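You operate a simulated robot arm through the tools that you are given. There is no shell and no other tool.

The job below is to be done with a simulated robot arm. You get a single attempt, and the scene is never put back.

Task
Set the controls near the wooden table with the long grey block. At the end: the tall green cap stands where the green block stood; the blue bolt is turned to tight; the green block stands where the purple knob cap stood; the purple knob cap is on the brown carton (marked "FEET"); the green thumb screw is turned to tight; the silver bolt is turned to tight; whatever was shut is shut again. Leave all else as you found it, and nothing knocked over. Set down upright: purple knob cap.
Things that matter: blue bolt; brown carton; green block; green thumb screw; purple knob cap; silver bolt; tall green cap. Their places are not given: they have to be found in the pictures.

It is judged by the outcome, as a careful person would: the job done as asked, and still so three seconds after it is handed in. It fails if anything else is knocked over, pushed out of place, dropped, spilled or broken. A push-on lid holds only when it is set on centred and level and pressed home; a screw cap is set on level and turned clockwise until tight.

Robot
A 7-joint arm with a two-finger parallel gripper, fixed in place. Base frame: the origin is at the foot of the arm, x ahead of it, y to its left, z up; the work surface is at about z = 0. Readings come in m, degrees, newtons and seconds.
With the tool pointing down near the work surface it reaches from about 0.24 to 0.62 m from the base axis. Its first joint turns from -66.0 to 66.0 degrees. Payload 2.6 kg.
The tool frame sits at the grasp point between the pads (the TCP): z along the fingers, y along the line on which they close. The tips reach 0.03 m beyond it. The gripper opens to 0.094 m. The fingers are 0.028 m wide and 0.01 m thick; the gripper's body (0.05 by 0.096 m) begins 0.055 m behind the TCP.
Orientation is told as [roll, pitch, yaw] about the base's x, y, z axes, in that order, counted from this pose: with the fingers straight down and closing along the base's y, the tool's x points along the base's -x, its y along +y and its z along -z.

Tools
- The arm moves only by the tool servo_tool. Its argument "motion" is one flat list of numbers, 7 for each row, row after row: the shift along the tool's x, y, z in m, then the turn, a rotation vector about the tool's x, y, z in degrees, then the finger opening in m, from 0 to 0.094. In form: [tx, ty, tz, ax, ay, az, fingers, tx, ty, tz, ax, ay, az, fingers, ...]. A call has 1 to 20 rows; each row shifts and turns the commanded pose from where the row before left it, along the tool's axes as they then stand. Rows are played at 5 a second. More than 0.05 m and 8.6 degrees between two rows, or a gripper value outside its range, and nothing of the call is played. Where a pose cannot be reached the arm comes as near as it can. A force on the tool above 40 N (or 10 N above the force at the start of the call, whichever is more), or a blocked arm, ends the call early, and 0.2 s more pass. Each finger travels about 0.072 m/s and halts on what it meets, pressing with about 29 N; the grip force reading is that of the motor and also rises with nothing between the fingers. The clock runs only during rows and for 0.2 s after the last one: add rows that do not move to give the fingers time. The reply holds the time, the measured pose of the TCP, the force on the tool along the base axes, the opening and the grip force, in the units named above and with some noise, with the torque about the TCP (base axes, N m) and any sound that the robot's microphone picked up.
- Cameras (640 x 400 px; columns grow to the right, rows downward): "scene" is fixed at [0.009, 0.4176, 0.5681]; the picture's right is [-0.95, -0.32, 0.00], its down [-0.18, 0.52, -0.84] and it looks along [0.27, -0.79, -0.55] (base axes); focal length 279 px, centre (320, 200). "wrist" rides on the gripper at [0.076, 0.014, -0.102] in the tool frame; the picture's right is [-0.18, 0.98, 0.00], its down [-0.75, -0.14, -0.64] and it looks along [-0.63, -0.12, 0.77] (tool axes); focal length 243 px, centre (320, 200).
- grab_frame(camera): a new picture of that camera. The clock stands still meanwhile.
- pixel_to_xyz(camera, pixels): for up to 12 pixels [column, row] of the newest picture of that camera ("zoom" is the newest enlarged one), the place [x, y, z] in the base frame of the surface seen there, good to about 0.003 m. The clock stands still meanwhile.
- zoom(camera, box): a new picture of the part [left, top, right, bottom] of that camera's present view, enlarged. The clock stands still meanwhile.
- finish_job(): hands the job in; it is judged then, once.

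Unless the task says otherwise, let go and move clear before handing in.

The tools are called after "Call:" by a JSON object that holds its "fn" and its "kwargs". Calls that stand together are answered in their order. servo_tool: Moves the arm, as the interface text tells. Its arguments: {"type":"object","properties":{"motion":{"type":"array"}},"required":["motion"]} The other tools are called the same way: grab_frame (camera) takes a picture; pixel_to_xyz (camera, pixels) gives the place of the surface under pixels of a picture; zoom (camera, box) takes an enlarged picture of a part of a camera's view; finish_job () hands the job in.

At the start:

```text
time_s: 0.0
tcp_pos: [0.3602, -0.0333, 0.4107]
ee_rot: [0.0, 0.0, 0.1]
force: [0.0, 0.3, 0.0]
moment: [0.0, -0.02, -0.01]
finger_gap: 0.0939
grasp_force: 0.0
```

scene: 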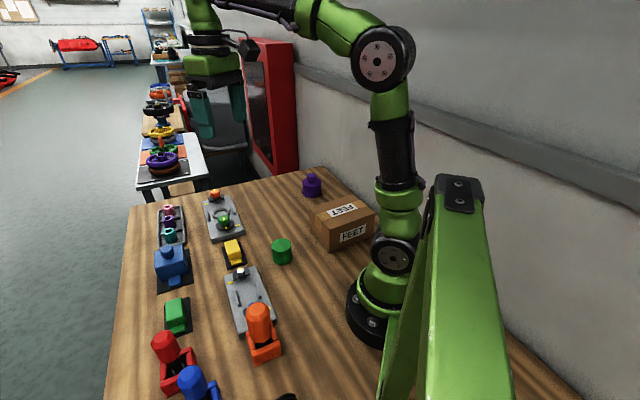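
wrist: 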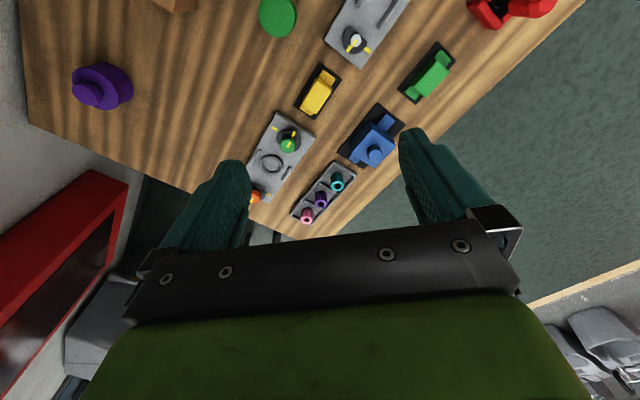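

The scene picture shows a table with many fixtures: purple knob cap near (312,187), green cylinder near (281,251), carton near (344,222), green block near (177,315) and others. I'll zoom in to identify each of them.

Call:
{"fn": "zoom", "kwargs": {"camera": "scene", "box": [130, 160, 290, 260]}}

Call:
{"fn": "zoom", "kwargs": {"camera": "scene", "box": [130, 250, 370, 400]}}

Call:
{"fn": "zoom", "kwargs": {"camera": "scene", "box": [240, 160, 400, 260]}}

Call:
{"fn": "zoom", "kwargs": {"camera": "wrist", "box": [220, 0, 480, 160]}}

```text
4.00 times, centred on (210, 210) of scene
```

zoom: 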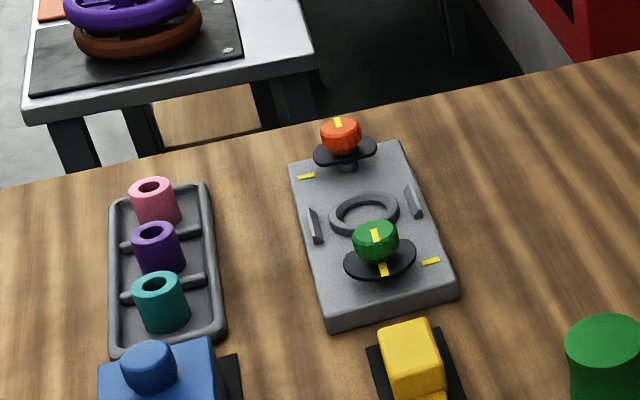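

```text
2.67 times, centred on (250, 325) of scene
```

zoom: 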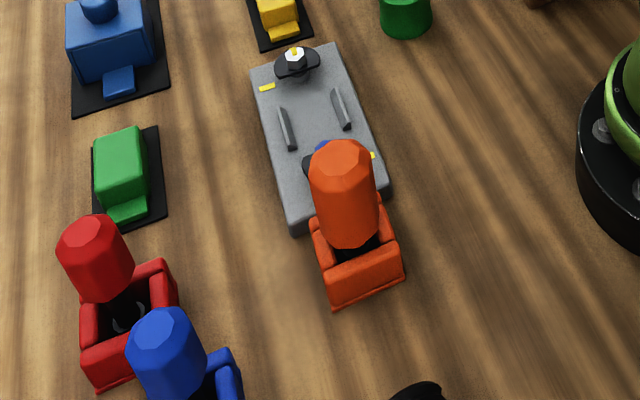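

```text
4.00 times, centred on (320, 210) of scene
```

zoom: 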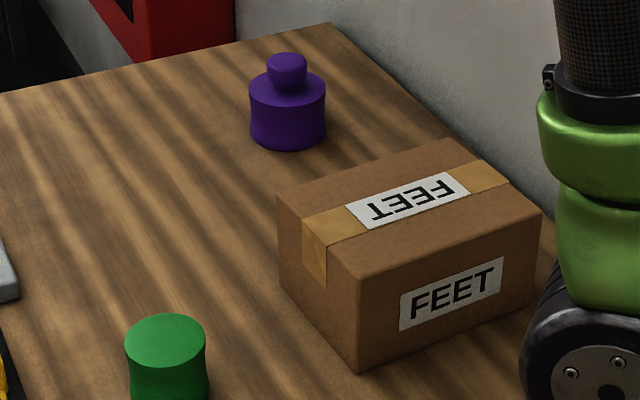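

```text
2.46 times, centred on (350, 80) of wrist
```

zoom: 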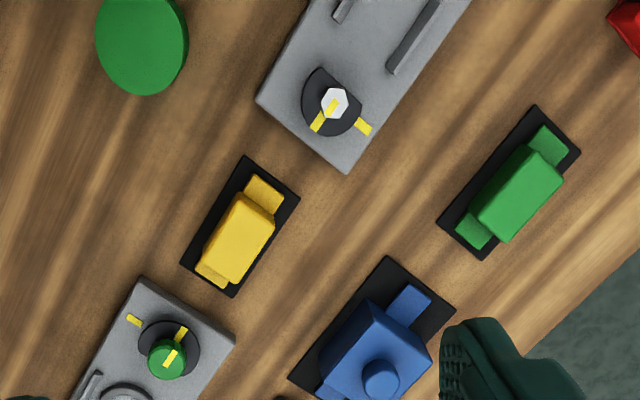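

The grey plates carry an orange + green thumb screw and a silver + blue bolt; the tall green cap looks like the green cylinder at (281,251), and the green block sits on a black mat at (177,315). I'll measure positions of these.

Call:
{"fn": "grab_frame", "kwargs": {"camera": "scene"}}

Call:
{"fn": "pixel_to_xyz", "kwargs": {"camera": "scene", "pixels": [[281, 243], [177, 308], [312, 177], [312, 187], [344, 210], [223, 218], [215, 193], [240, 270], [258, 308], [233, 246], [172, 252], [164, 342]]}}

Call:
{"fn": "grab_frame", "kwargs": {"camera": "wrist"}}

Call:
{"fn": "pixel_to_xyz", "kwargs": {"camera": "wrist", "pixels": [[277, 15], [430, 77], [90, 93], [110, 85], [288, 145], [290, 130], [355, 41], [318, 95], [375, 145], [255, 195], [337, 182], [320, 200]]}}

```text
taken
```

scene: 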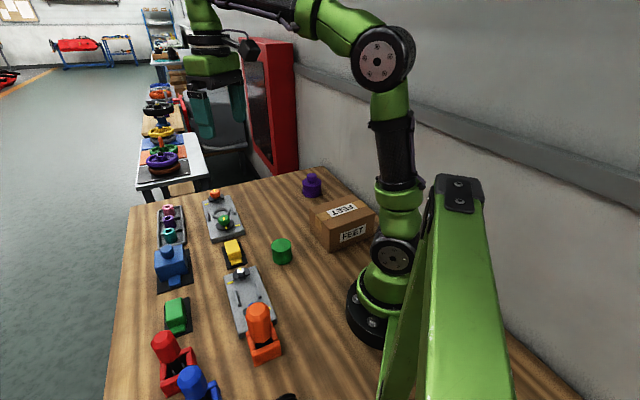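

```text
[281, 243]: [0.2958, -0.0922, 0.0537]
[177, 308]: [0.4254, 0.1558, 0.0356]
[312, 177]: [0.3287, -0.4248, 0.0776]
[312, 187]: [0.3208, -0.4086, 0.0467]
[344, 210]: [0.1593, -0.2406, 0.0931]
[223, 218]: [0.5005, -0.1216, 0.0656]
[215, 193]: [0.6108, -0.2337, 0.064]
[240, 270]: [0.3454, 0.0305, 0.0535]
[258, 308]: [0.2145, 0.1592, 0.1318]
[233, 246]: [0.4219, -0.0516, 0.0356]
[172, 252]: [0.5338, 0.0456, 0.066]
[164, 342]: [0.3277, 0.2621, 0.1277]
```

```text
taken
```

wrist: 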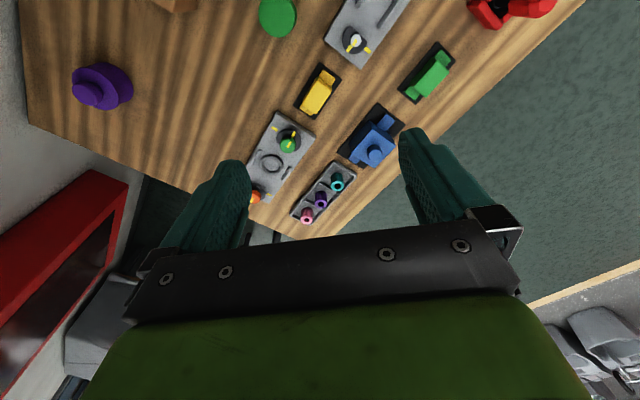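

```text
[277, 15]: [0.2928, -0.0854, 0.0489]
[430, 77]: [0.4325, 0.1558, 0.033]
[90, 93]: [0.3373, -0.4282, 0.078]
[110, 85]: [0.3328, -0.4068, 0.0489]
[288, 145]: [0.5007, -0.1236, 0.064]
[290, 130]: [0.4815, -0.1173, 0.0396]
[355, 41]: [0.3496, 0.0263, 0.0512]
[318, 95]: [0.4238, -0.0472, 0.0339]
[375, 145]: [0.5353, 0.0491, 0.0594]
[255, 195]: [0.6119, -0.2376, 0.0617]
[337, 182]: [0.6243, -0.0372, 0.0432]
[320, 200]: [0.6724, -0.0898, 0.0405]
```

The green cap centre is about (0.295,-0.09), green block (0.43,0.155), purple knob cap (0.33,-0.42), carton top z≈0.093 near (0.16,-0.24). I'll move the arm back and left to see the blue bolt, which the orange lever hides from the scene camera.

Call:
{"fn": "servo_tool", "kwargs": {"motion": [0.02, 0.04, -0.01, 0, 0, 0, 0.094, 0.02, 0.04, -0.01, 0, 0, 0, 0.094, 0.02, 0.04, -0.01, 0, 0, 0, 0.094, 0.02, 0.04, -0.01, 0, 0, 0, 0.094, 0, 0, 0, 0, 0, 0, 0.094]}}

Call:
{"fn": "grab_frame", "kwargs": {"camera": "wrist"}}

```text
time_s: 1.2
tcp_pos: [0.2793, 0.1266, 0.4503]
ee_rot: [0.0, 0.1, 0.0]
force: [0.4, -0.7, 0.1]
moment: [0.01, 0.0, 0.0]
finger_gap: 0.0939
grasp_force: 0.1
```

```text
taken
```

wrist: 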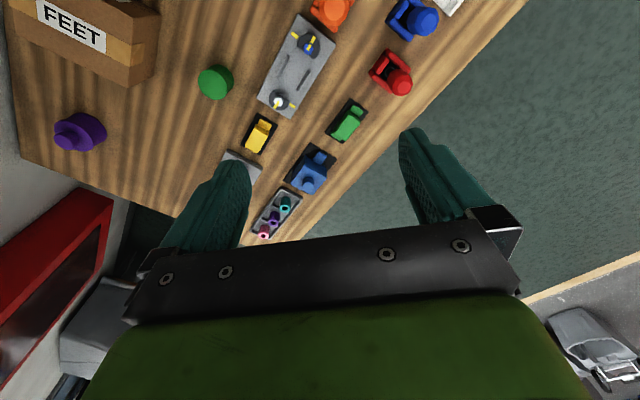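

Call:
{"fn": "zoom", "kwargs": {"camera": "wrist", "box": [240, 0, 400, 100]}}

Call:
{"fn": "pixel_to_xyz", "kwargs": {"camera": "wrist", "pixels": [[308, 44], [310, 38], [279, 102], [330, 10], [297, 18], [334, 45], [262, 98], [292, 115], [285, 60], [304, 72], [391, 70], [412, 20]]}}

```text
4.00 times, centred on (320, 50) of wrist
```

zoom: 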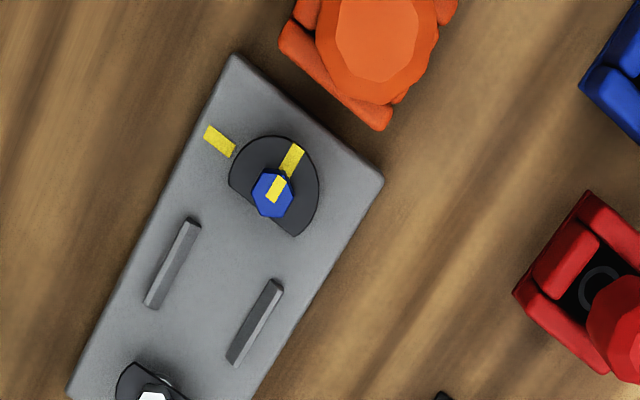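

```text
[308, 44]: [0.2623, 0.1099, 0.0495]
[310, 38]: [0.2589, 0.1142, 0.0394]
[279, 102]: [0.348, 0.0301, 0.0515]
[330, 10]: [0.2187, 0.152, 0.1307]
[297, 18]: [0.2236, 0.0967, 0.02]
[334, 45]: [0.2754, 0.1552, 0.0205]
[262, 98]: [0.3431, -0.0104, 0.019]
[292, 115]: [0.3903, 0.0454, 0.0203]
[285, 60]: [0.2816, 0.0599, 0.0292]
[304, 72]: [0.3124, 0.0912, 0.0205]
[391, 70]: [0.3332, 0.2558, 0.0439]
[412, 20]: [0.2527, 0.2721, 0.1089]
```

The blue bolt sits at about (0.262,0.11) with a half-disc pointer at zoom (290,160) and a plate mark at zoom (219,140). I'll move lower and nearer to look at both plates in detail.

Call:
{"fn": "servo_tool", "kwargs": {"motion": [0.01, -0.03, 0.03, 0, 0, 0, 0.094, 0.01, -0.03, 0.03, 0, 0, 0, 0.094, 0.0, -0.02, 0.03, 0, 0, 0, 0.094, 0, 0.0, 0.03, 0, 0, 0, 0.094, 0, 0, 0, 0, 0, 0, 0.094]}}

Call:
{"fn": "grab_frame", "kwargs": {"camera": "wrist"}}

Call:
{"fn": "grab_frame", "kwargs": {"camera": "scene"}}

```text
time_s: 2.4
tcp_pos: [0.2591, 0.0472, 0.3294]
ee_rot: [0.0, 0.0, -0.1]
force: [0.9, 1.0, 1.2]
moment: [-0.02, 0.01, -0.02]
finger_gap: 0.094
grasp_force: 0.0
```

```text
taken
```

wrist: 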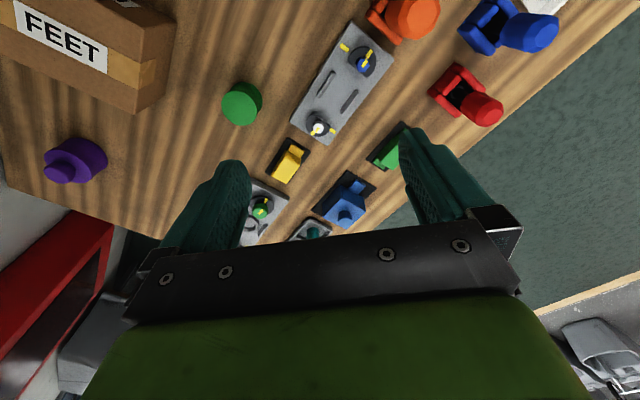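

```text
taken
```

scene: 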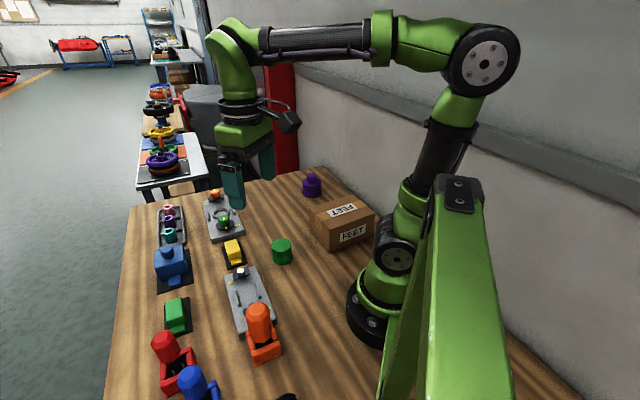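

Call:
{"fn": "zoom", "kwargs": {"camera": "wrist", "box": [280, 20, 408, 100]}}

Call:
{"fn": "zoom", "kwargs": {"camera": "wrist", "box": [280, 70, 376, 150]}}

Call:
{"fn": "pixel_to_xyz", "kwargs": {"camera": "wrist", "pixels": [[363, 61], [367, 49], [345, 48], [318, 129], [331, 131], [312, 118], [400, 18], [410, 10], [261, 210], [288, 160], [240, 100], [355, 105]]}}

```text
5.00 times, centred on (344, 60) of wrist
```

zoom: 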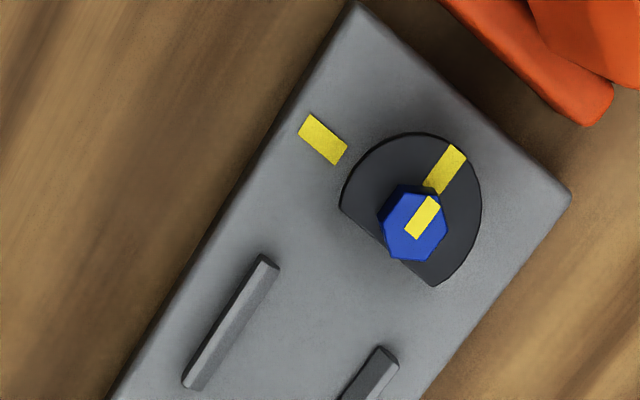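

```text
5.00 times, centred on (328, 110) of wrist
```

zoom: 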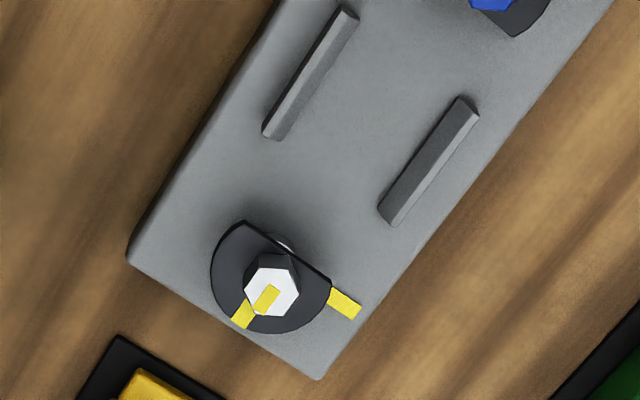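

```text
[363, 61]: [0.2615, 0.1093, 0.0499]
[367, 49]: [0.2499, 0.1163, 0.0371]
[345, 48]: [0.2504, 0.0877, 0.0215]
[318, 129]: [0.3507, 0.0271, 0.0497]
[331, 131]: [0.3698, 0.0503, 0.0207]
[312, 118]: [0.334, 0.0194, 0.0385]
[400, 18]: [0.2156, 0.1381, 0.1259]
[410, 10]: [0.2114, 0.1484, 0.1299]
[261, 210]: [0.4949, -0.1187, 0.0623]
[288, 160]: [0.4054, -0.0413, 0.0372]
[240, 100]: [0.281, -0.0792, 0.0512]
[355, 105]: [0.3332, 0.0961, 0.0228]
```

Blue and silver bolts have hex heads at top z≈0.05 over half-discs at z≈0.038. Next I'll get a detailed look at the green block, yellow block and plate 1 to know which are loose.

Call:
{"fn": "zoom", "kwargs": {"camera": "scene", "box": [145, 230, 257, 340]}}

Call:
{"fn": "zoom", "kwargs": {"camera": "scene", "box": [190, 180, 254, 248]}}

Call:
{"fn": "servo_tool", "kwargs": {"motion": [-0.03, 0.02, 0.0, 0, 0, 0, 0.094, -0.03, 0.02, 0.0, 0, 0, 0, 0.094, -0.01, 0.01, 0.0, 0, 0, 0, 0.094, 0, 0, 0, 0, 0, 0, 0.094]}}

Call:
{"fn": "grab_frame", "kwargs": {"camera": "wrist"}}

```text
3.64 times, centred on (201, 285) of scene
```

zoom: 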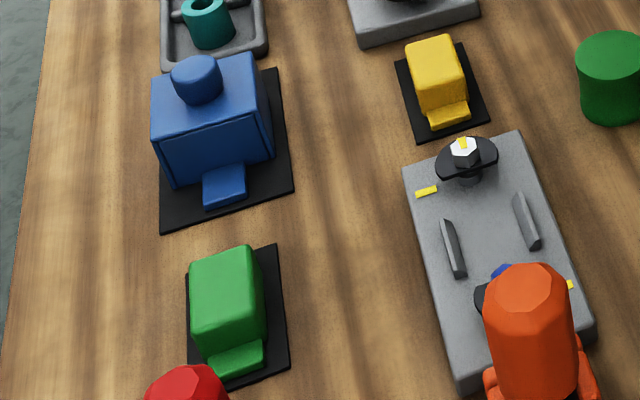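

```text
5.88 times, centred on (222, 214) of scene
```

zoom: 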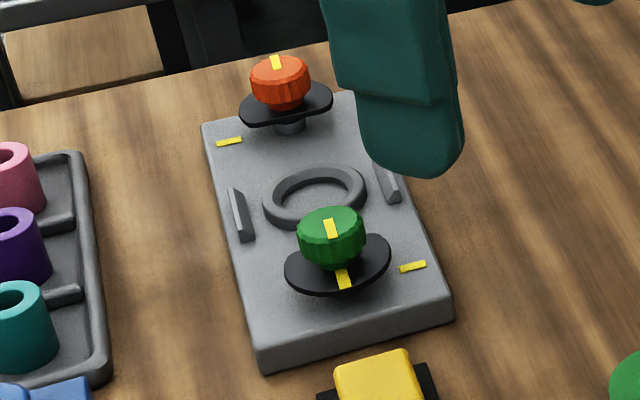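

```text
time_s: 3.4
tcp_pos: [0.3303, 0.0974, 0.33]
ee_rot: [0.1, 0.0, 0.0]
force: [-0.1, 0.3, -0.6]
moment: [-0.01, 0.01, -0.03]
finger_gap: 0.0943
grasp_force: 0.2
```

```text
taken
```

wrist: 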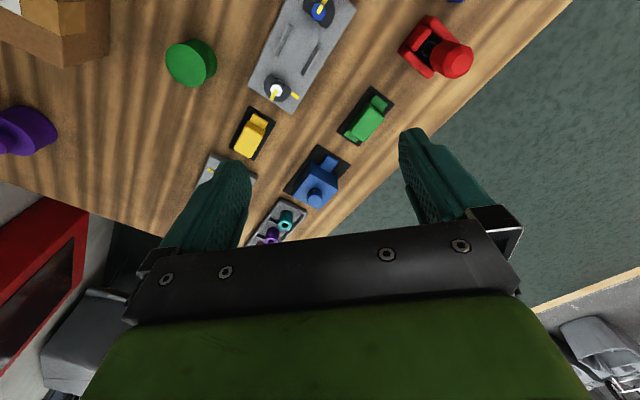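

Call:
{"fn": "zoom", "kwargs": {"camera": "wrist", "box": [330, 80, 402, 150]}}

Call:
{"fn": "pixel_to_xyz", "kwargs": {"camera": "zoom", "pixels": [[290, 240], [330, 160], [250, 320], [400, 150], [170, 380], [220, 260], [360, 260], [480, 60], [60, 460], [370, 120], [330, 320]]}}

```text
5.71 times, centred on (366, 115) of wrist
```

zoom: 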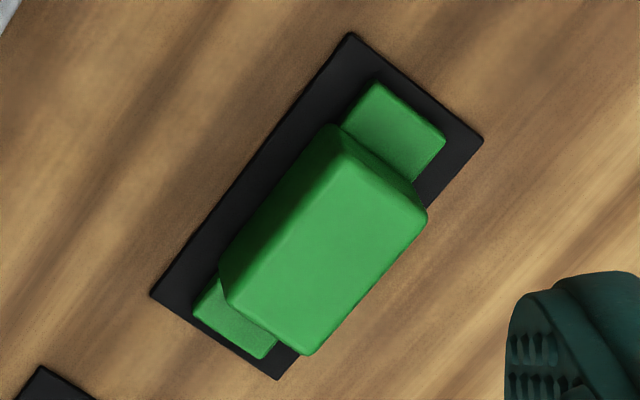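

```text
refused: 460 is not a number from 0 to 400
```

The green block zoom shows a body with two low feet on a black mat, resembling a hat shape. I'll measure its corners.

Call:
{"fn": "pixel_to_xyz", "kwargs": {"camera": "zoom", "pixels": [[340, 140], [420, 215], [235, 300], [300, 345], [395, 130], [235, 325], [350, 40], [475, 140], [160, 295], [278, 370], [325, 240], [365, 105]]}}

```text
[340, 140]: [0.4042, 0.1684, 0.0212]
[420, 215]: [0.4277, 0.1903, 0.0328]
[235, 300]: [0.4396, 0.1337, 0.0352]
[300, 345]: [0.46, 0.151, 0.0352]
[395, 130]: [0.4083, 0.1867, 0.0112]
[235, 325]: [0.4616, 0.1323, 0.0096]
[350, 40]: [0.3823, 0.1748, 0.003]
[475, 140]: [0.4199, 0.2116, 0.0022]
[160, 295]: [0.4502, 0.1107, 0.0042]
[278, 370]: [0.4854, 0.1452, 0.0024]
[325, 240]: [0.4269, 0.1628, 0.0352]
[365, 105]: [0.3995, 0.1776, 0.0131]
```

The green block body is about 0.03 × 0.05 m, top z≈0.035, centred near (0.434,0.161) on a mat centred at the same point with its long axis at about -45°. Now I'll measure the carton, the purple cap and the green cap from the scene camera.

Call:
{"fn": "zoom", "kwargs": {"camera": "scene", "box": [290, 165, 386, 245]}}

Call:
{"fn": "pixel_to_xyz", "kwargs": {"camera": "scene", "pixels": [[311, 209], [351, 196], [373, 212], [331, 227], [342, 211], [312, 176], [306, 186], [318, 186], [303, 192], [320, 192], [273, 244], [290, 244]]}}

```text
5.00 times, centred on (338, 205) of scene
```

zoom: 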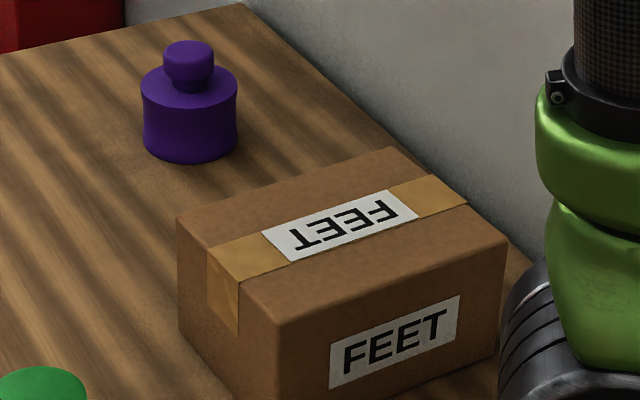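

```text
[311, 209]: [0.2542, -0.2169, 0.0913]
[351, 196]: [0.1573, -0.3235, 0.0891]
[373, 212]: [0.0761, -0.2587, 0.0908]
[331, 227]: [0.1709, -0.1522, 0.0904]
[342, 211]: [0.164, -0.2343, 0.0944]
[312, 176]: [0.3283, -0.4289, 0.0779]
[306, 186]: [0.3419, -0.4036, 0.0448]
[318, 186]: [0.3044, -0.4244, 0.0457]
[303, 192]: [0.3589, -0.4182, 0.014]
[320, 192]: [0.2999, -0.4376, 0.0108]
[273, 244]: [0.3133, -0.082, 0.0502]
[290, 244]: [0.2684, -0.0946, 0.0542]
```

The carton top is centred near (0.165,-0.238) at z≈0.091, sides about 0.144 × 0.104; the purple cap is near (0.331,-0.428). I'll swing over to above the purple cap, turning the tool to yaw -45.

Call:
{"fn": "servo_tool", "kwargs": {"motion": [0, -0.04, 0, 0, 0, 0, 0.094, 0, -0.045, 0, 0, 0, 0, 0.094, 0, -0.045, 0, 0, 0, 0, 0.094, 0, -0.045, 0, 0, 0, 0, 0.094, 0, -0.045, 0, 0, 0, 0, 0.094, 0, -0.045, 0, 0, 0, 0, 0.094, 0, -0.045, 0, 0, 0, 0, 0.094, 0, -0.045, 0, 0, 0, 0, 0.094, 0, -0.045, 0, 0, 0, 0, 0.094, 0, -0.045, 0, 0, 0, 0, 0.094, 0, -0.04, 0, 0, 0, 0, 0.094, 0, -0.04, 0, 0, 0, 0, 0.094, 0, 0, 0, 0, 0, 7.5, 0.094, 0, 0, 0, 0, 0, 7.5, 0.094, 0, 0, 0, 0, 0, 7.5, 0.094, 0, 0, 0, 0, 0, 7.5, 0.094, 0, 0, 0, 0, 0, 7.5, 0.094, 0, 0, 0, 0, 0, 7.5, 0.094, 0, 0, 0, 0, 0, 0, 0.094]}}

Call:
{"fn": "grab_frame", "kwargs": {"camera": "wrist"}}

Call:
{"fn": "grab_frame", "kwargs": {"camera": "scene"}}

```text
time_s: 7.4
tcp_pos: [0.3292, -0.4184, 0.3311]
ee_rot: [-0.1, 0.0, -45.1]
force: [0.0, 0.0, -0.6]
moment: [0.02, 0.01, 0.02]
finger_gap: 0.094
grasp_force: 0.1
out of reach, approached as far as the arm can: row 12
```

```text
taken
```

wrist: 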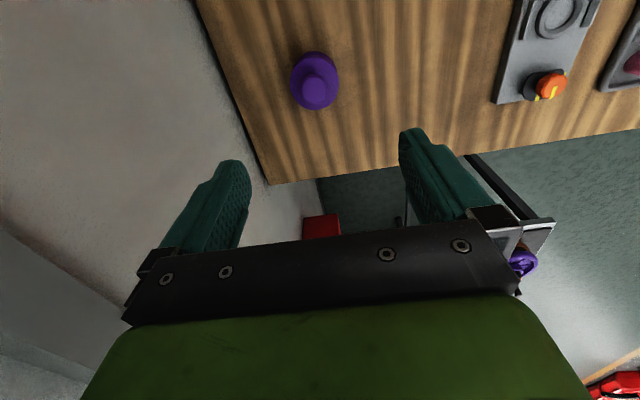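

```text
taken
```

scene: 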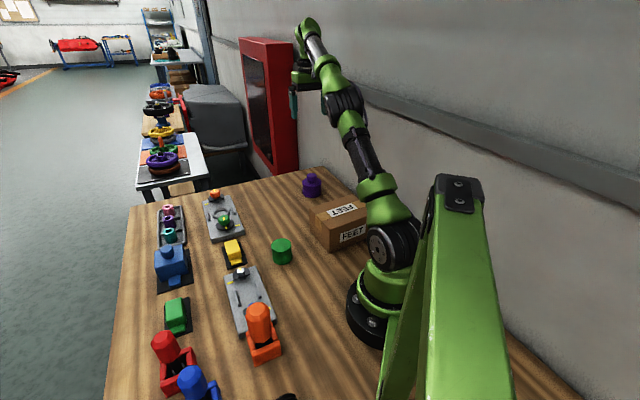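

The purple cap is at wrist pixel (316,82) with the wall to its left (table edge line from (195,0) to (270,185)). I'll measure the cap and the wall distance.

Call:
{"fn": "zoom", "kwargs": {"camera": "wrist", "box": [268, 35, 364, 125]}}

Call:
{"fn": "pixel_to_xyz", "kwargs": {"camera": "wrist", "pixels": [[314, 88], [316, 78], [310, 100], [295, 70], [337, 70], [316, 56], [240, 120], [225, 120], [200, 60], [215, 60], [180, 120], [100, 100]]}}

```text
4.44 times, centred on (316, 80) of wrist
```

zoom: 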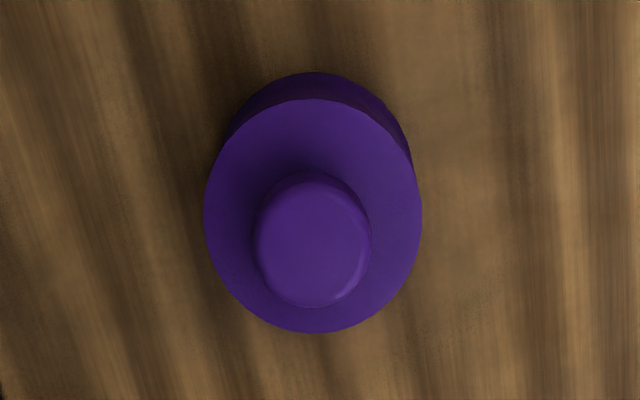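

```text
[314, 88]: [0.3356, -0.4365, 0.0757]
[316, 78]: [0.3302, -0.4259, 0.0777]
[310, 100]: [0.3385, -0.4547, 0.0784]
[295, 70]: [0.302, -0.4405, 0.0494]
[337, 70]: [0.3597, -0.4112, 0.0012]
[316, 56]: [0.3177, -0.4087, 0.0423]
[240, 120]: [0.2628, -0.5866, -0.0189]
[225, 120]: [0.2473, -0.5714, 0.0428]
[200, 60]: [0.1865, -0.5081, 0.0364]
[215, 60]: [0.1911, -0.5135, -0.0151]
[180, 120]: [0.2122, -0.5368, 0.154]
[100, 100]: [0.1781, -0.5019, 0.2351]
```

The knob top centre is at about (0.333,-0.435), z≈0.077, body top z≈0.049, and the wall is 0.15 m away so there is room. I'll lower to z≈0.2 first and re-check the position.

Call:
{"fn": "servo_tool", "kwargs": {"motion": [-0.005, -0.005, 0.04, 0, 0, 0, 0.094, 0, 0, 0.045, 0, 0, 0, 0.094, 0, 0, 0.045, 0, 0, 0, 0.094, 0, 0, 0, 0, 0, 0, 0.094]}}

Call:
{"fn": "zoom", "kwargs": {"camera": "wrist", "box": [240, 60, 400, 180]}}

```text
time_s: 8.4
tcp_pos: [0.3306, -0.4249, 0.2009]
ee_rot: [-0.1, 0.0, -45.1]
force: [0.3, 0.6, 0.1]
moment: [0.03, 0.02, 0.01]
finger_gap: 0.0939
grasp_force: 0.0
```

```text
3.33 times, centred on (320, 120) of wrist
```

zoom: 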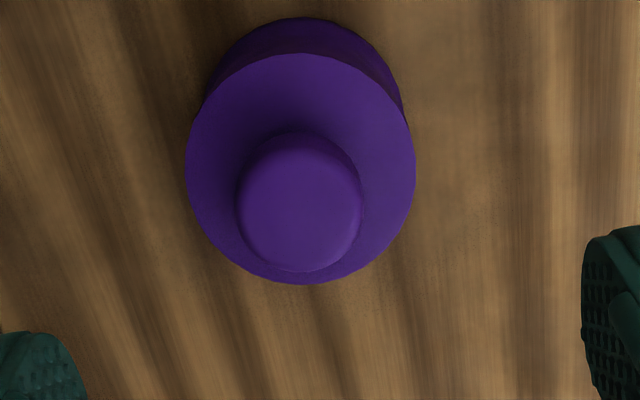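

The knob top centre now appears at zoom (300,215). I'll query rim points to fit the centre.

Call:
{"fn": "pixel_to_xyz", "kwargs": {"camera": "zoom", "pixels": [[300, 210], [300, 160], [300, 255], [255, 210], [345, 210], [195, 165], [405, 165], [300, 275], [300, 65], [230, 100], [370, 100], [240, 250]]}}

```text
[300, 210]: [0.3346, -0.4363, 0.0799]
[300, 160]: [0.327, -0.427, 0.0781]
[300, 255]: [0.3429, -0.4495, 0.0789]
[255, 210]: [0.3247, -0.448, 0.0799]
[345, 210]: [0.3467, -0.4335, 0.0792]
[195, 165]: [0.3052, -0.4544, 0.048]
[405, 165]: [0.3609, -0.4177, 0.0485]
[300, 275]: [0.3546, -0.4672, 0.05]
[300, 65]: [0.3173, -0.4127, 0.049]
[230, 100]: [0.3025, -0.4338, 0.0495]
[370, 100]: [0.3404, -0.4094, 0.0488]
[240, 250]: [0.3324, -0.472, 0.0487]
```

Fitting the rim gives the purple cap centre at (0.335,-0.439), body diameter ≈0.068, knob top z≈0.079. I'll centre over it and descend to TCP z≈0.085 with the tips just above the body.

Call:
{"fn": "servo_tool", "kwargs": {"motion": [-0.0131, -0.0069, 0.03, 0, 0, 0, 0.08, 0, 0, 0.03, 0, 0, 0, 0.08, 0, 0, 0.03, 0, 0, 0, 0.08, 0, 0, 0.025, 0, 0, 0, 0.08, 0, 0, 0, 0, 0, 0, 0.08]}}

Call:
{"fn": "grab_frame", "kwargs": {"camera": "wrist"}}

Call:
{"fn": "zoom", "kwargs": {"camera": "scene", "box": [260, 120, 380, 220]}}

```text
time_s: 9.6
tcp_pos: [0.3332, -0.4411, 0.0856]
ee_rot: [0.0, 0.0, -45.0]
force: [-0.2, 0.2, -0.3]
moment: [0.03, 0.01, -0.02]
finger_gap: 0.0798
grasp_force: 0.0
```

```text
taken
```

wrist: 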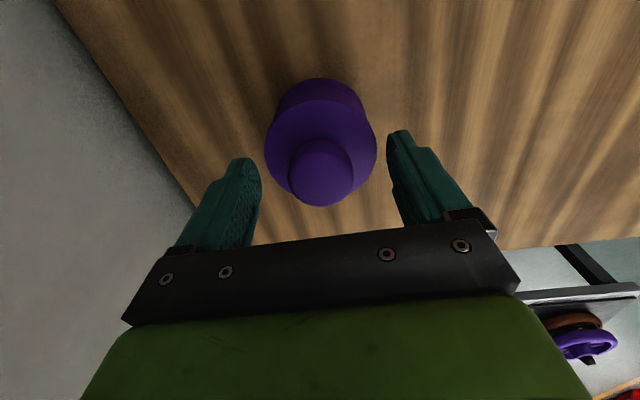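

```text
4.00 times, centred on (320, 170) of scene
```

zoom: 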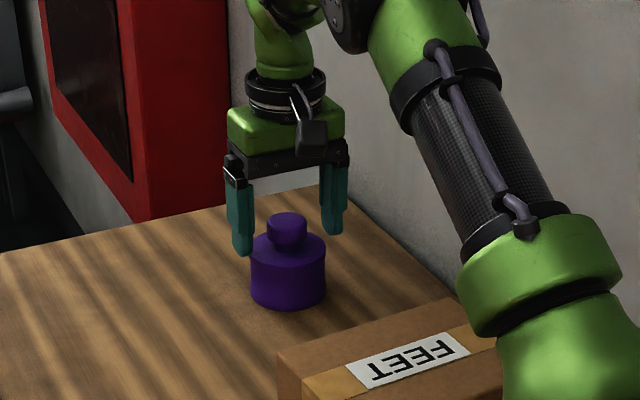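

The fingers straddle the knob, which appears near (320,168) in the wrist view. I'll zoom to check that it is centred along the finger width too.

Call:
{"fn": "zoom", "kwargs": {"camera": "wrist", "box": [240, 70, 400, 220]}}

Call:
{"fn": "pixel_to_xyz", "kwargs": {"camera": "wrist", "pixels": [[320, 170], [320, 150], [320, 190], [300, 170], [340, 170], [320, 205], [270, 150], [370, 150], [320, 110]]}}

```text
2.67 times, centred on (320, 145) of wrist
```

zoom: 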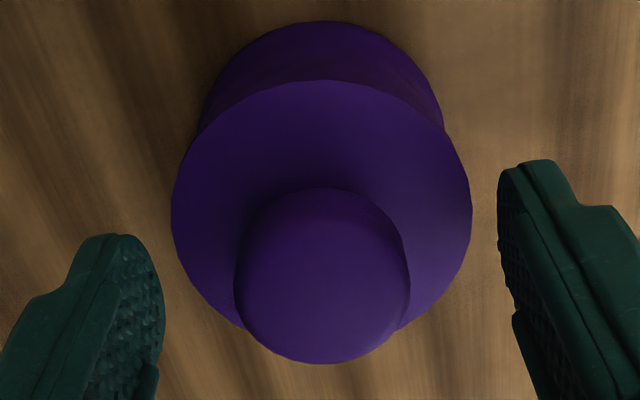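

```text
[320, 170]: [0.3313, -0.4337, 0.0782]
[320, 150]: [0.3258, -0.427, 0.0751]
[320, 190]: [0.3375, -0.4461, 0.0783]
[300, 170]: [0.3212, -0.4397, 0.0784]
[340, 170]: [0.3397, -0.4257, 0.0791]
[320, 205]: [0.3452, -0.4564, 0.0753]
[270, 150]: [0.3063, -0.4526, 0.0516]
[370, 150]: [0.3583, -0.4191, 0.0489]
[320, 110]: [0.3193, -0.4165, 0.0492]
```

The knob is centred within 2–3 mm. I'll close on it.

Call:
{"fn": "servo_tool", "kwargs": {"motion": [0, 0, 0, 0, 0, 0, 0.05, 0, 0, 0, 0, 0, 0, 0.02, 0, 0, 0, 0, 0, 0, 0.01, 0, 0, 0, 0, 0, 0, 0.01, 0, 0, 0, 0, 0, 0, 0.01]}}

```text
time_s: 10.8
tcp_pos: [0.3333, -0.4398, 0.0855]
ee_rot: [0.0, 0.0, -45.0]
force: [0.0, 0.1, 0.1]
moment: [-0.02, -0.01, -0.04]
finger_gap: 0.0358
grasp_force: 28.5
```

The grip reads gap 0.036 at 28.5 N, so the knob is held. I'll lift straight up.

Call:
{"fn": "servo_tool", "kwargs": {"motion": [0, 0, -0.02, 0, 0, 0, 0.01, 0, 0, -0.03, 0, 0, 0, 0.01, 0, 0, -0.04, 0, 0, 0, 0.01, 0, 0, -0.04, 0, 0, 0, 0.01, 0, 0, -0.03, 0, 0, 0, 0.01, 0, 0, 0, 0, 0, 0, 0.01]}}

Call:
{"fn": "grab_frame", "kwargs": {"camera": "scene"}}

Call:
{"fn": "grab_frame", "kwargs": {"camera": "wrist"}}

```text
time_s: 12.2
tcp_pos: [0.3333, -0.4407, 0.2467]
ee_rot: [-0.1, 0.0, -45.0]
force: [0.8, 0.7, -0.3]
moment: [-0.04, -0.01, -0.05]
finger_gap: 0.0356
grasp_force: 29.0
```

```text
taken
```

scene: 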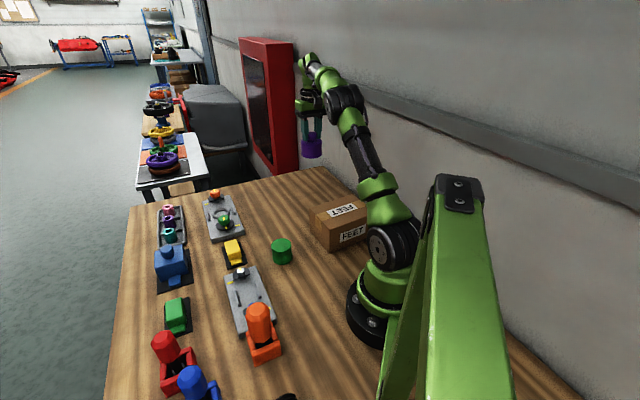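

```text
taken
```

wrist: 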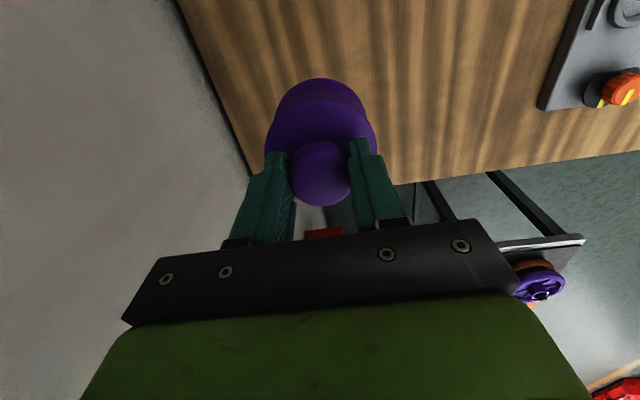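

The cap is lifted cleanly. Next I carry it back over the carton centre at (0.165,-0.238) at the present height.

Call:
{"fn": "servo_tool", "kwargs": {"motion": [0.0375, 0.0035, 0, 0, 0, 0, 0.01, 0.0375, 0.0035, 0, 0, 0, 0, 0.01, 0.0375, 0.0035, 0, 0, 0, 0, 0.01, 0.0375, 0.0035, 0, 0, 0, 0, 0.01, 0.0375, 0.0035, 0, 0, 0, 0, 0.01, 0.0375, 0.0035, 0, 0, 0, 0, 0.01, 0.0375, 0.0035, 0, 0, 0, 0, 0.01, 0, 0, 0, 0, 0, 0, 0.01]}}

Call:
{"fn": "grab_frame", "kwargs": {"camera": "scene"}}

Call:
{"fn": "grab_frame", "kwargs": {"camera": "wrist"}}

```text
time_s: 14.0
tcp_pos: [0.1655, -0.2369, 0.2447]
ee_rot: [0.0, 0.0, -45.0]
force: [0.1, 0.0, -0.2]
moment: [0.0, 0.04, 0.02]
finger_gap: 0.0357
grasp_force: 29.0
```

```text
taken
```

scene: 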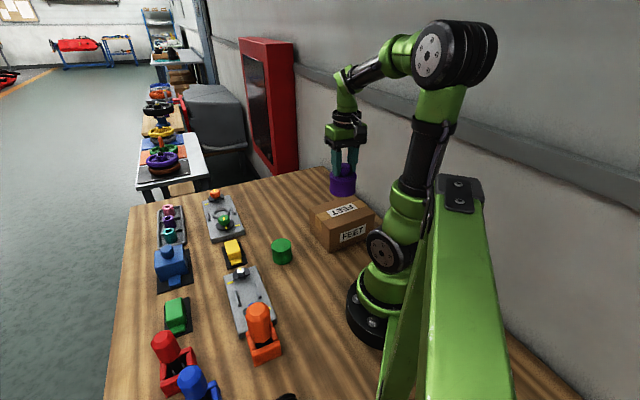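

```text
taken
```

wrist: 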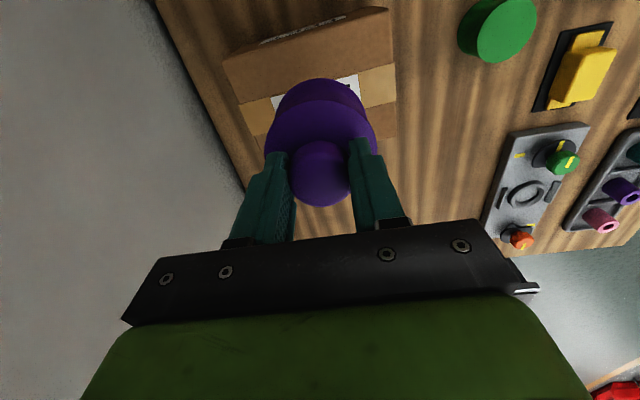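

In the wrist view the cap (320,130) sits over the middle of the carton's tape band. I'll lower most of the way and check.

Call:
{"fn": "servo_tool", "kwargs": {"motion": [0, 0, 0.02, 0, 0, 0, 0.01, 0, 0, 0.02, 0, 0, 0, 0.01, 0, 0, 0.015, 0, 0, 0, 0.01, 0, 0, 0, 0, 0, 0, 0.01]}}

Call:
{"fn": "zoom", "kwargs": {"camera": "scene", "box": [280, 140, 400, 250]}}

Call:
{"fn": "grab_frame", "kwargs": {"camera": "wrist"}}

```text
time_s: 15.0
tcp_pos: [0.1654, -0.2367, 0.1904]
ee_rot: [0.1, 0.0, -45.0]
force: [0.3, -0.1, -0.9]
moment: [0.01, 0.06, 0.03]
finger_gap: 0.0356
grasp_force: 28.8
```

```text
3.64 times, centred on (340, 195) of scene
```

zoom: 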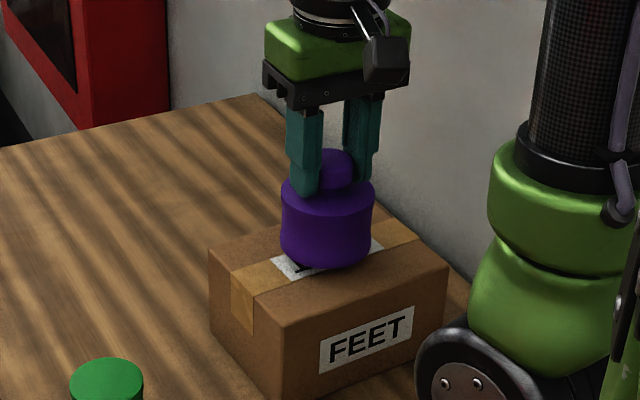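

```text
taken
```

wrist: 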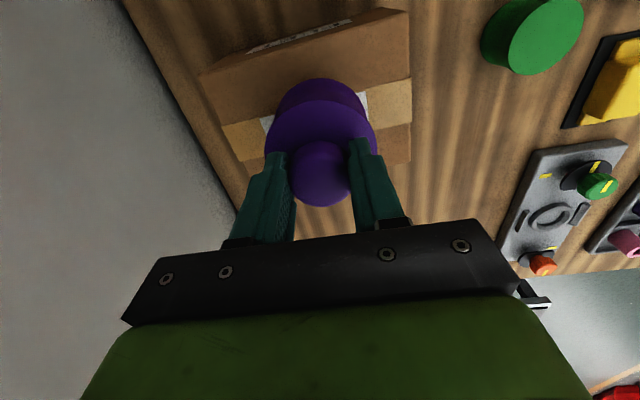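

The cap hangs centred over the carton, about 13 mm above it. I'll lower gently in small steps.

Call:
{"fn": "servo_tool", "kwargs": {"motion": [0, 0, 0.005, 0, 0, 0, 0.01, 0, 0, 0.005, 0, 0, 0, 0.01, 0, 0, 0.002, 0, 0, 0, 0.01, 0, 0, 0, 0, 0, 0, 0.01]}}

```text
time_s: 16.0
tcp_pos: [0.1661, -0.2366, 0.178]
ee_rot: [0.0, -0.1, -45.0]
force: [0.6, 0.3, 0.2]
moment: [0.02, 0.02, -0.03]
finger_gap: 0.0356
grasp_force: 29.1
```

Call:
{"fn": "servo_tool", "kwargs": {"motion": [0, 0, 0.001, 0, 0, 0, 0.01, 0, 0, 0.001, 0, 0, 0, 0.01, 0, 0, 0, 0, 0, 0, 0.01]}}

```text
time_s: 16.8
tcp_pos: [0.1661, -0.2362, 0.1766]
ee_rot: [0.0, 0.0, -44.9]
force: [0.6, -0.2, -0.6]
moment: [-0.02, 0.01, 0.0]
finger_gap: 0.0352
grasp_force: 29.1
```

Call:
{"fn": "servo_tool", "kwargs": {"motion": [0, 0, 0.001, 0, 0, 0, 0.01, 0, 0, 0.001, 0, 0, 0, 0.01, 0, 0, 0, 0, 0, 0, 0.01]}}

Call:
{"fn": "zoom", "kwargs": {"camera": "scene", "box": [300, 170, 380, 240]}}

```text
time_s: 17.6
tcp_pos: [0.1667, -0.2374, 0.1751]
ee_rot: [-0.1, 0.0, -45.0]
force: [-1.9, 2.3, 6.6]
moment: [0.02, 0.05, -0.07]
finger_gap: 0.0351
grasp_force: 29.5
```

```text
5.71 times, centred on (340, 205) of scene
```

zoom: 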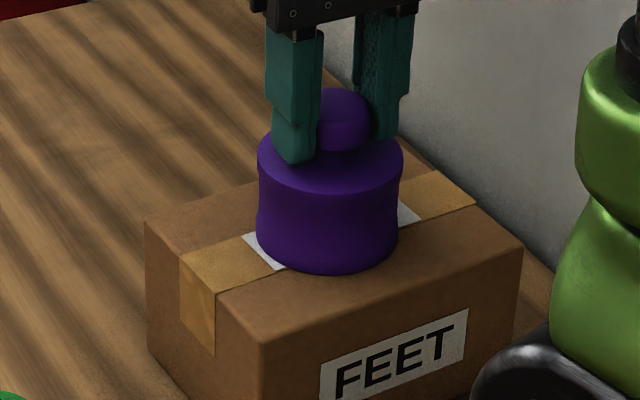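

Contact shows as +6.6 N on z, so the cap rests on the carton. I'll open and rise.

Call:
{"fn": "servo_tool", "kwargs": {"motion": [0, 0, 0, 0, 0, 0, 0.04, 0, 0, 0, 0, 0, 0, 0.06, 0, 0, 0, 0, 0, 0, 0.08, 0, 0, 0, 0, 0, 0, 0.08, 0, 0, -0.02, 0, 0, 0, 0.08, 0, 0, -0.04, 0, 0, 0, 0.08, 0, 0, -0.04, 0, 0, 0, 0.08, 0, 0, 0, 0, 0, 0, 0.08]}}

Call:
{"fn": "grab_frame", "kwargs": {"camera": "scene"}}

Call:
{"fn": "grab_frame", "kwargs": {"camera": "wrist"}}

```text
time_s: 19.4
tcp_pos: [0.1667, -0.237, 0.2751]
ee_rot: [-0.1, 0.0, -45.0]
force: [0.2, 0.4, 0.0]
moment: [-0.01, 0.0, 0.03]
finger_gap: 0.0802
grasp_force: 0.1
```

```text
taken
```

scene: 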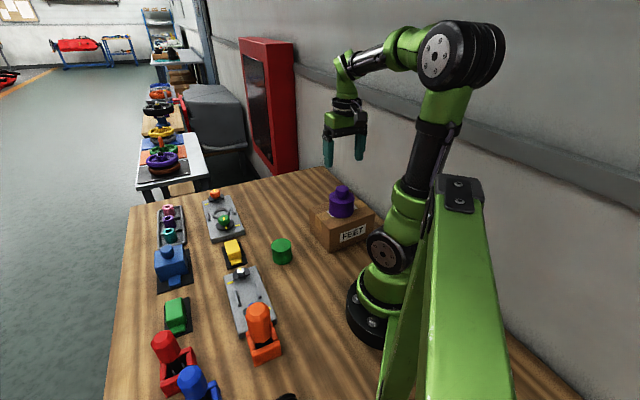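

```text
taken
```

wrist: 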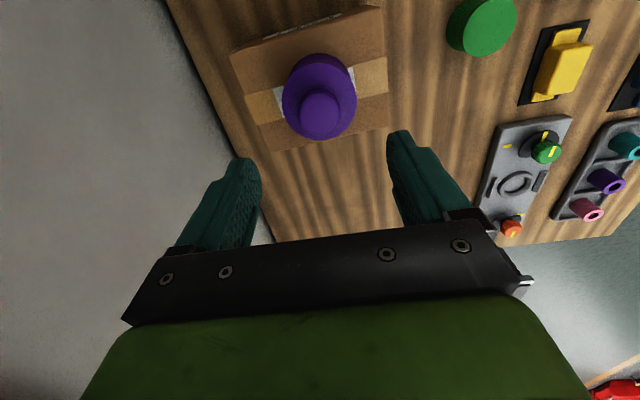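

The purple cap stands upright on the carton (scene (341,201)). Next I go to the green block at (0.434,0.161), keeping yaw -45 so the fingers close across its short side.

Call:
{"fn": "servo_tool", "kwargs": {"motion": [0.00926, 0.047, 0, 0, 0, 0, 0.08, 0.00926, 0.047, 0, 0, 0, 0, 0.08, 0.00926, 0.047, 0, 0, 0, 0, 0.08, 0.00926, 0.047, 0, 0, 0, 0, 0.08, 0.00926, 0.047, 0, 0, 0, 0, 0.08, 0.00926, 0.047, 0, 0, 0, 0, 0.08, 0.00926, 0.047, 0, 0, 0, 0, 0.08, 0.00926, 0.047, 0, 0, 0, 0, 0.08, 0.00926, 0.047, 0, 0, 0, 0, 0.08, 0.00926, 0.047, 0, 0, 0, 0, 0.08, 0, 0, 0.04, 0, 0, 0, 0.08, 0, 0, 0.03, 0, 0, 0, 0.08, 0, 0, 0, 0, 0, 0, 0.08]}}

Call:
{"fn": "grab_frame", "kwargs": {"camera": "wrist"}}

Call:
{"fn": "grab_frame", "kwargs": {"camera": "scene"}}

```text
time_s: 22.2
tcp_pos: [0.4332, 0.1618, 0.2054]
ee_rot: [0.1, 0.0, -45.0]
force: [-0.6, 0.6, -0.6]
moment: [0.0, -0.03, 0.05]
finger_gap: 0.0799
grasp_force: 0.1
```

```text
taken
```

wrist: 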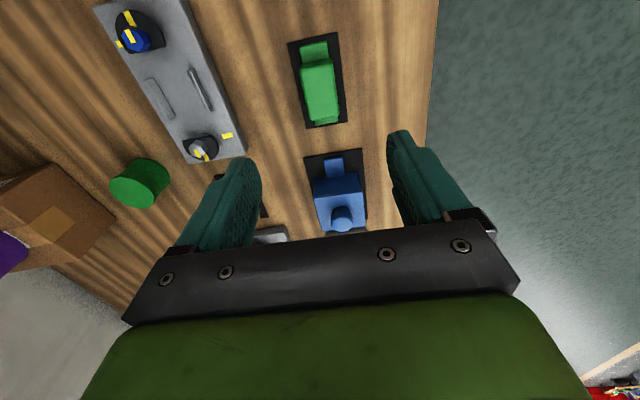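

```text
taken
```

scene: 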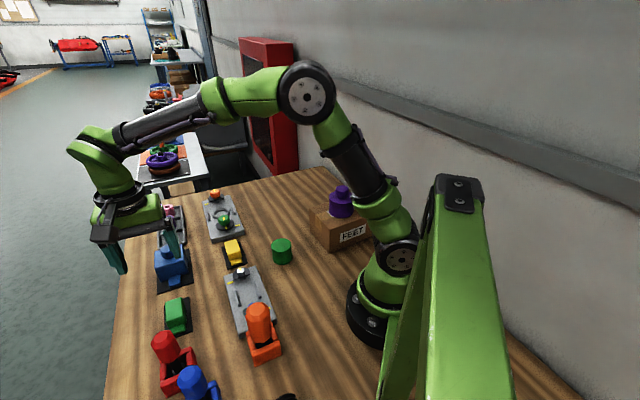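

The green block is beneath the tool at wrist pixel (318,85), a few degrees off the finger axis. I'll zoom for alignment.

Call:
{"fn": "zoom", "kwargs": {"camera": "wrist", "box": [272, 25, 368, 135]}}

Call:
{"fn": "pixel_to_xyz", "kwargs": {"camera": "zoom", "pixels": [[266, 170], [360, 155], [295, 315], [380, 305], [313, 230], [300, 80], [315, 345], [218, 70], [345, 30], [275, 370], [408, 345], [320, 60]]}}

```text
3.64 times, centred on (320, 80) of wrist
```

zoom: 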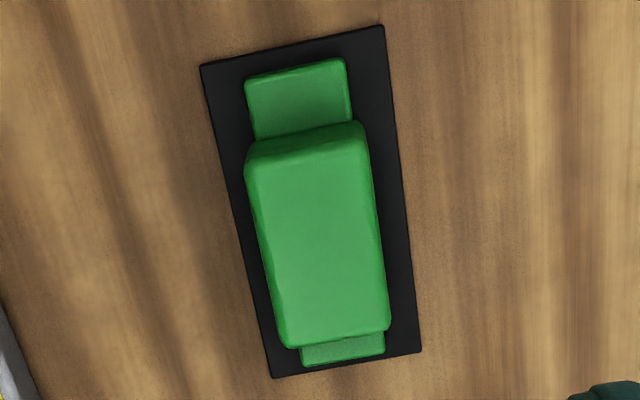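

```text
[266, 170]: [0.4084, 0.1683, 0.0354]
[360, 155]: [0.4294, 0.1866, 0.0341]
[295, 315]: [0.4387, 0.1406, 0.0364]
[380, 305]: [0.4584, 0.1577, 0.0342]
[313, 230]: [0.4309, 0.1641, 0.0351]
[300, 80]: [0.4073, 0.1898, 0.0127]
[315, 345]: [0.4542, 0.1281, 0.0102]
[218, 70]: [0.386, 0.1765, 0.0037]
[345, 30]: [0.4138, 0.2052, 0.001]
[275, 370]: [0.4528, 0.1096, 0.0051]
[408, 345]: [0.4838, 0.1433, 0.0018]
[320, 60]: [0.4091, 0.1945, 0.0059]
```

The block top corners give a centre of (0.4337,0.163) with the short side at about 43–45°, so the tool is already aligned. I'll descend part way and check.

Call:
{"fn": "servo_tool", "kwargs": {"motion": [0, 0.0005, 0.04, 0, 0, 0, 0.07, 0, 0, 0.04, 0, 0, 0, 0.07, 0, 0, 0.04, 0, 0, 0, 0.07, 0, 0, 0, 0, 0, 0, 0.07]}}

Call:
{"fn": "grab_frame", "kwargs": {"camera": "wrist"}}

Call:
{"fn": "grab_frame", "kwargs": {"camera": "scene"}}

```text
time_s: 23.2
tcp_pos: [0.4335, 0.1613, 0.0837]
ee_rot: [-0.1, 0.0, -45.0]
force: [-0.9, -0.5, 0.6]
moment: [0.02, -0.01, 0.01]
finger_gap: 0.07
grasp_force: 0.1
```

```text
taken
```

wrist: 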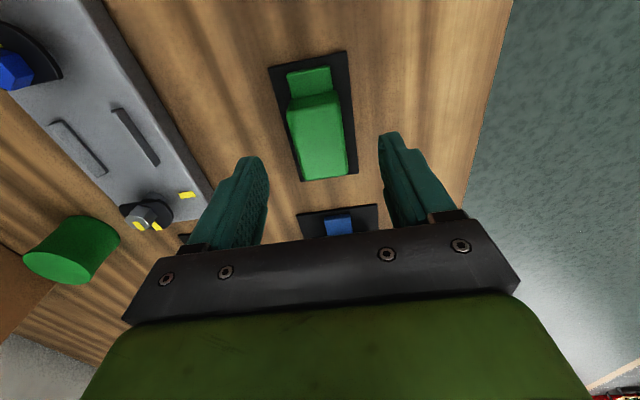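

```text
taken
```

scene: 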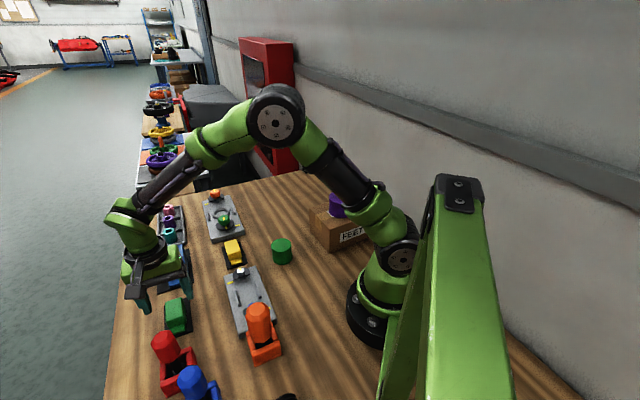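

The block top centre is at (319,142), where it should be for a centred grasp. I'll go down to TCP z≈0.036 and close.

Call:
{"fn": "servo_tool", "kwargs": {"motion": [0, 0, 0.02, 0, 0, 0, 0.07, 0, 0, 0.02, 0, 0, 0, 0.07, 0, 0, 0.0075, 0, 0, 0, 0.07, 0, 0, 0, 0, 0, 0, 0.07]}}

Call:
{"fn": "zoom", "kwargs": {"camera": "scene", "box": [120, 260, 240, 350]}}

Call:
{"fn": "grab_frame", "kwargs": {"camera": "wrist"}}

```text
time_s: 24.2
tcp_pos: [0.4331, 0.1618, 0.0371]
ee_rot: [-0.1, 0.0, -45.1]
force: [-0.1, 0.8, 0.1]
moment: [0.02, 0.01, -0.01]
finger_gap: 0.0699
grasp_force: 0.1
```

```text
4.44 times, centred on (180, 305) of scene
```

zoom: 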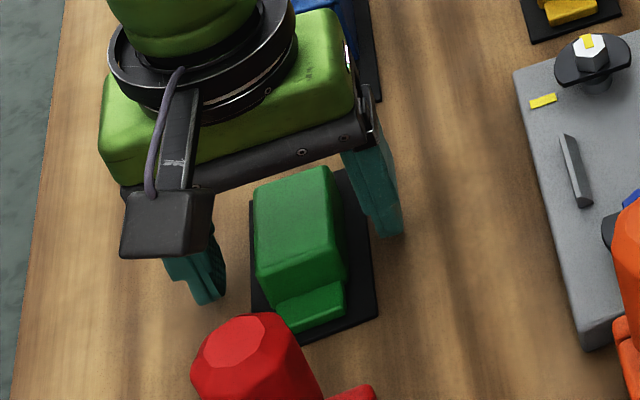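

```text
taken
```

wrist: 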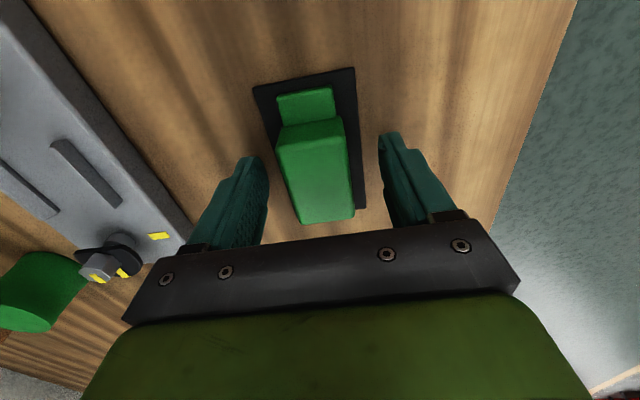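

The fingers stand on either side of the green block with the tips just above the mat. I'll close on it.

Call:
{"fn": "servo_tool", "kwargs": {"motion": [0, 0, 0, 0, 0, 0, 0.045, 0, 0, 0, 0, 0, 0, 0.02, 0, 0, 0, 0, 0, 0, 0.01, 0, 0, 0, 0, 0, 0, 0.01, 0, 0, 0, 0, 0, 0, 0.01]}}

Call:
{"fn": "grab_frame", "kwargs": {"camera": "wrist"}}

```text
time_s: 25.4
tcp_pos: [0.4328, 0.1612, 0.0381]
ee_rot: [0.0, 0.0, -45.0]
force: [-0.8, -0.6, -0.5]
moment: [0.01, 0.01, 0.0]
finger_gap: 0.04
grasp_force: 28.5
```

```text
taken
```

wrist: 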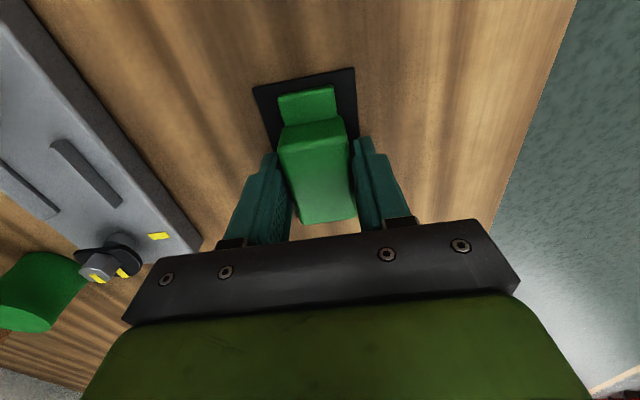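

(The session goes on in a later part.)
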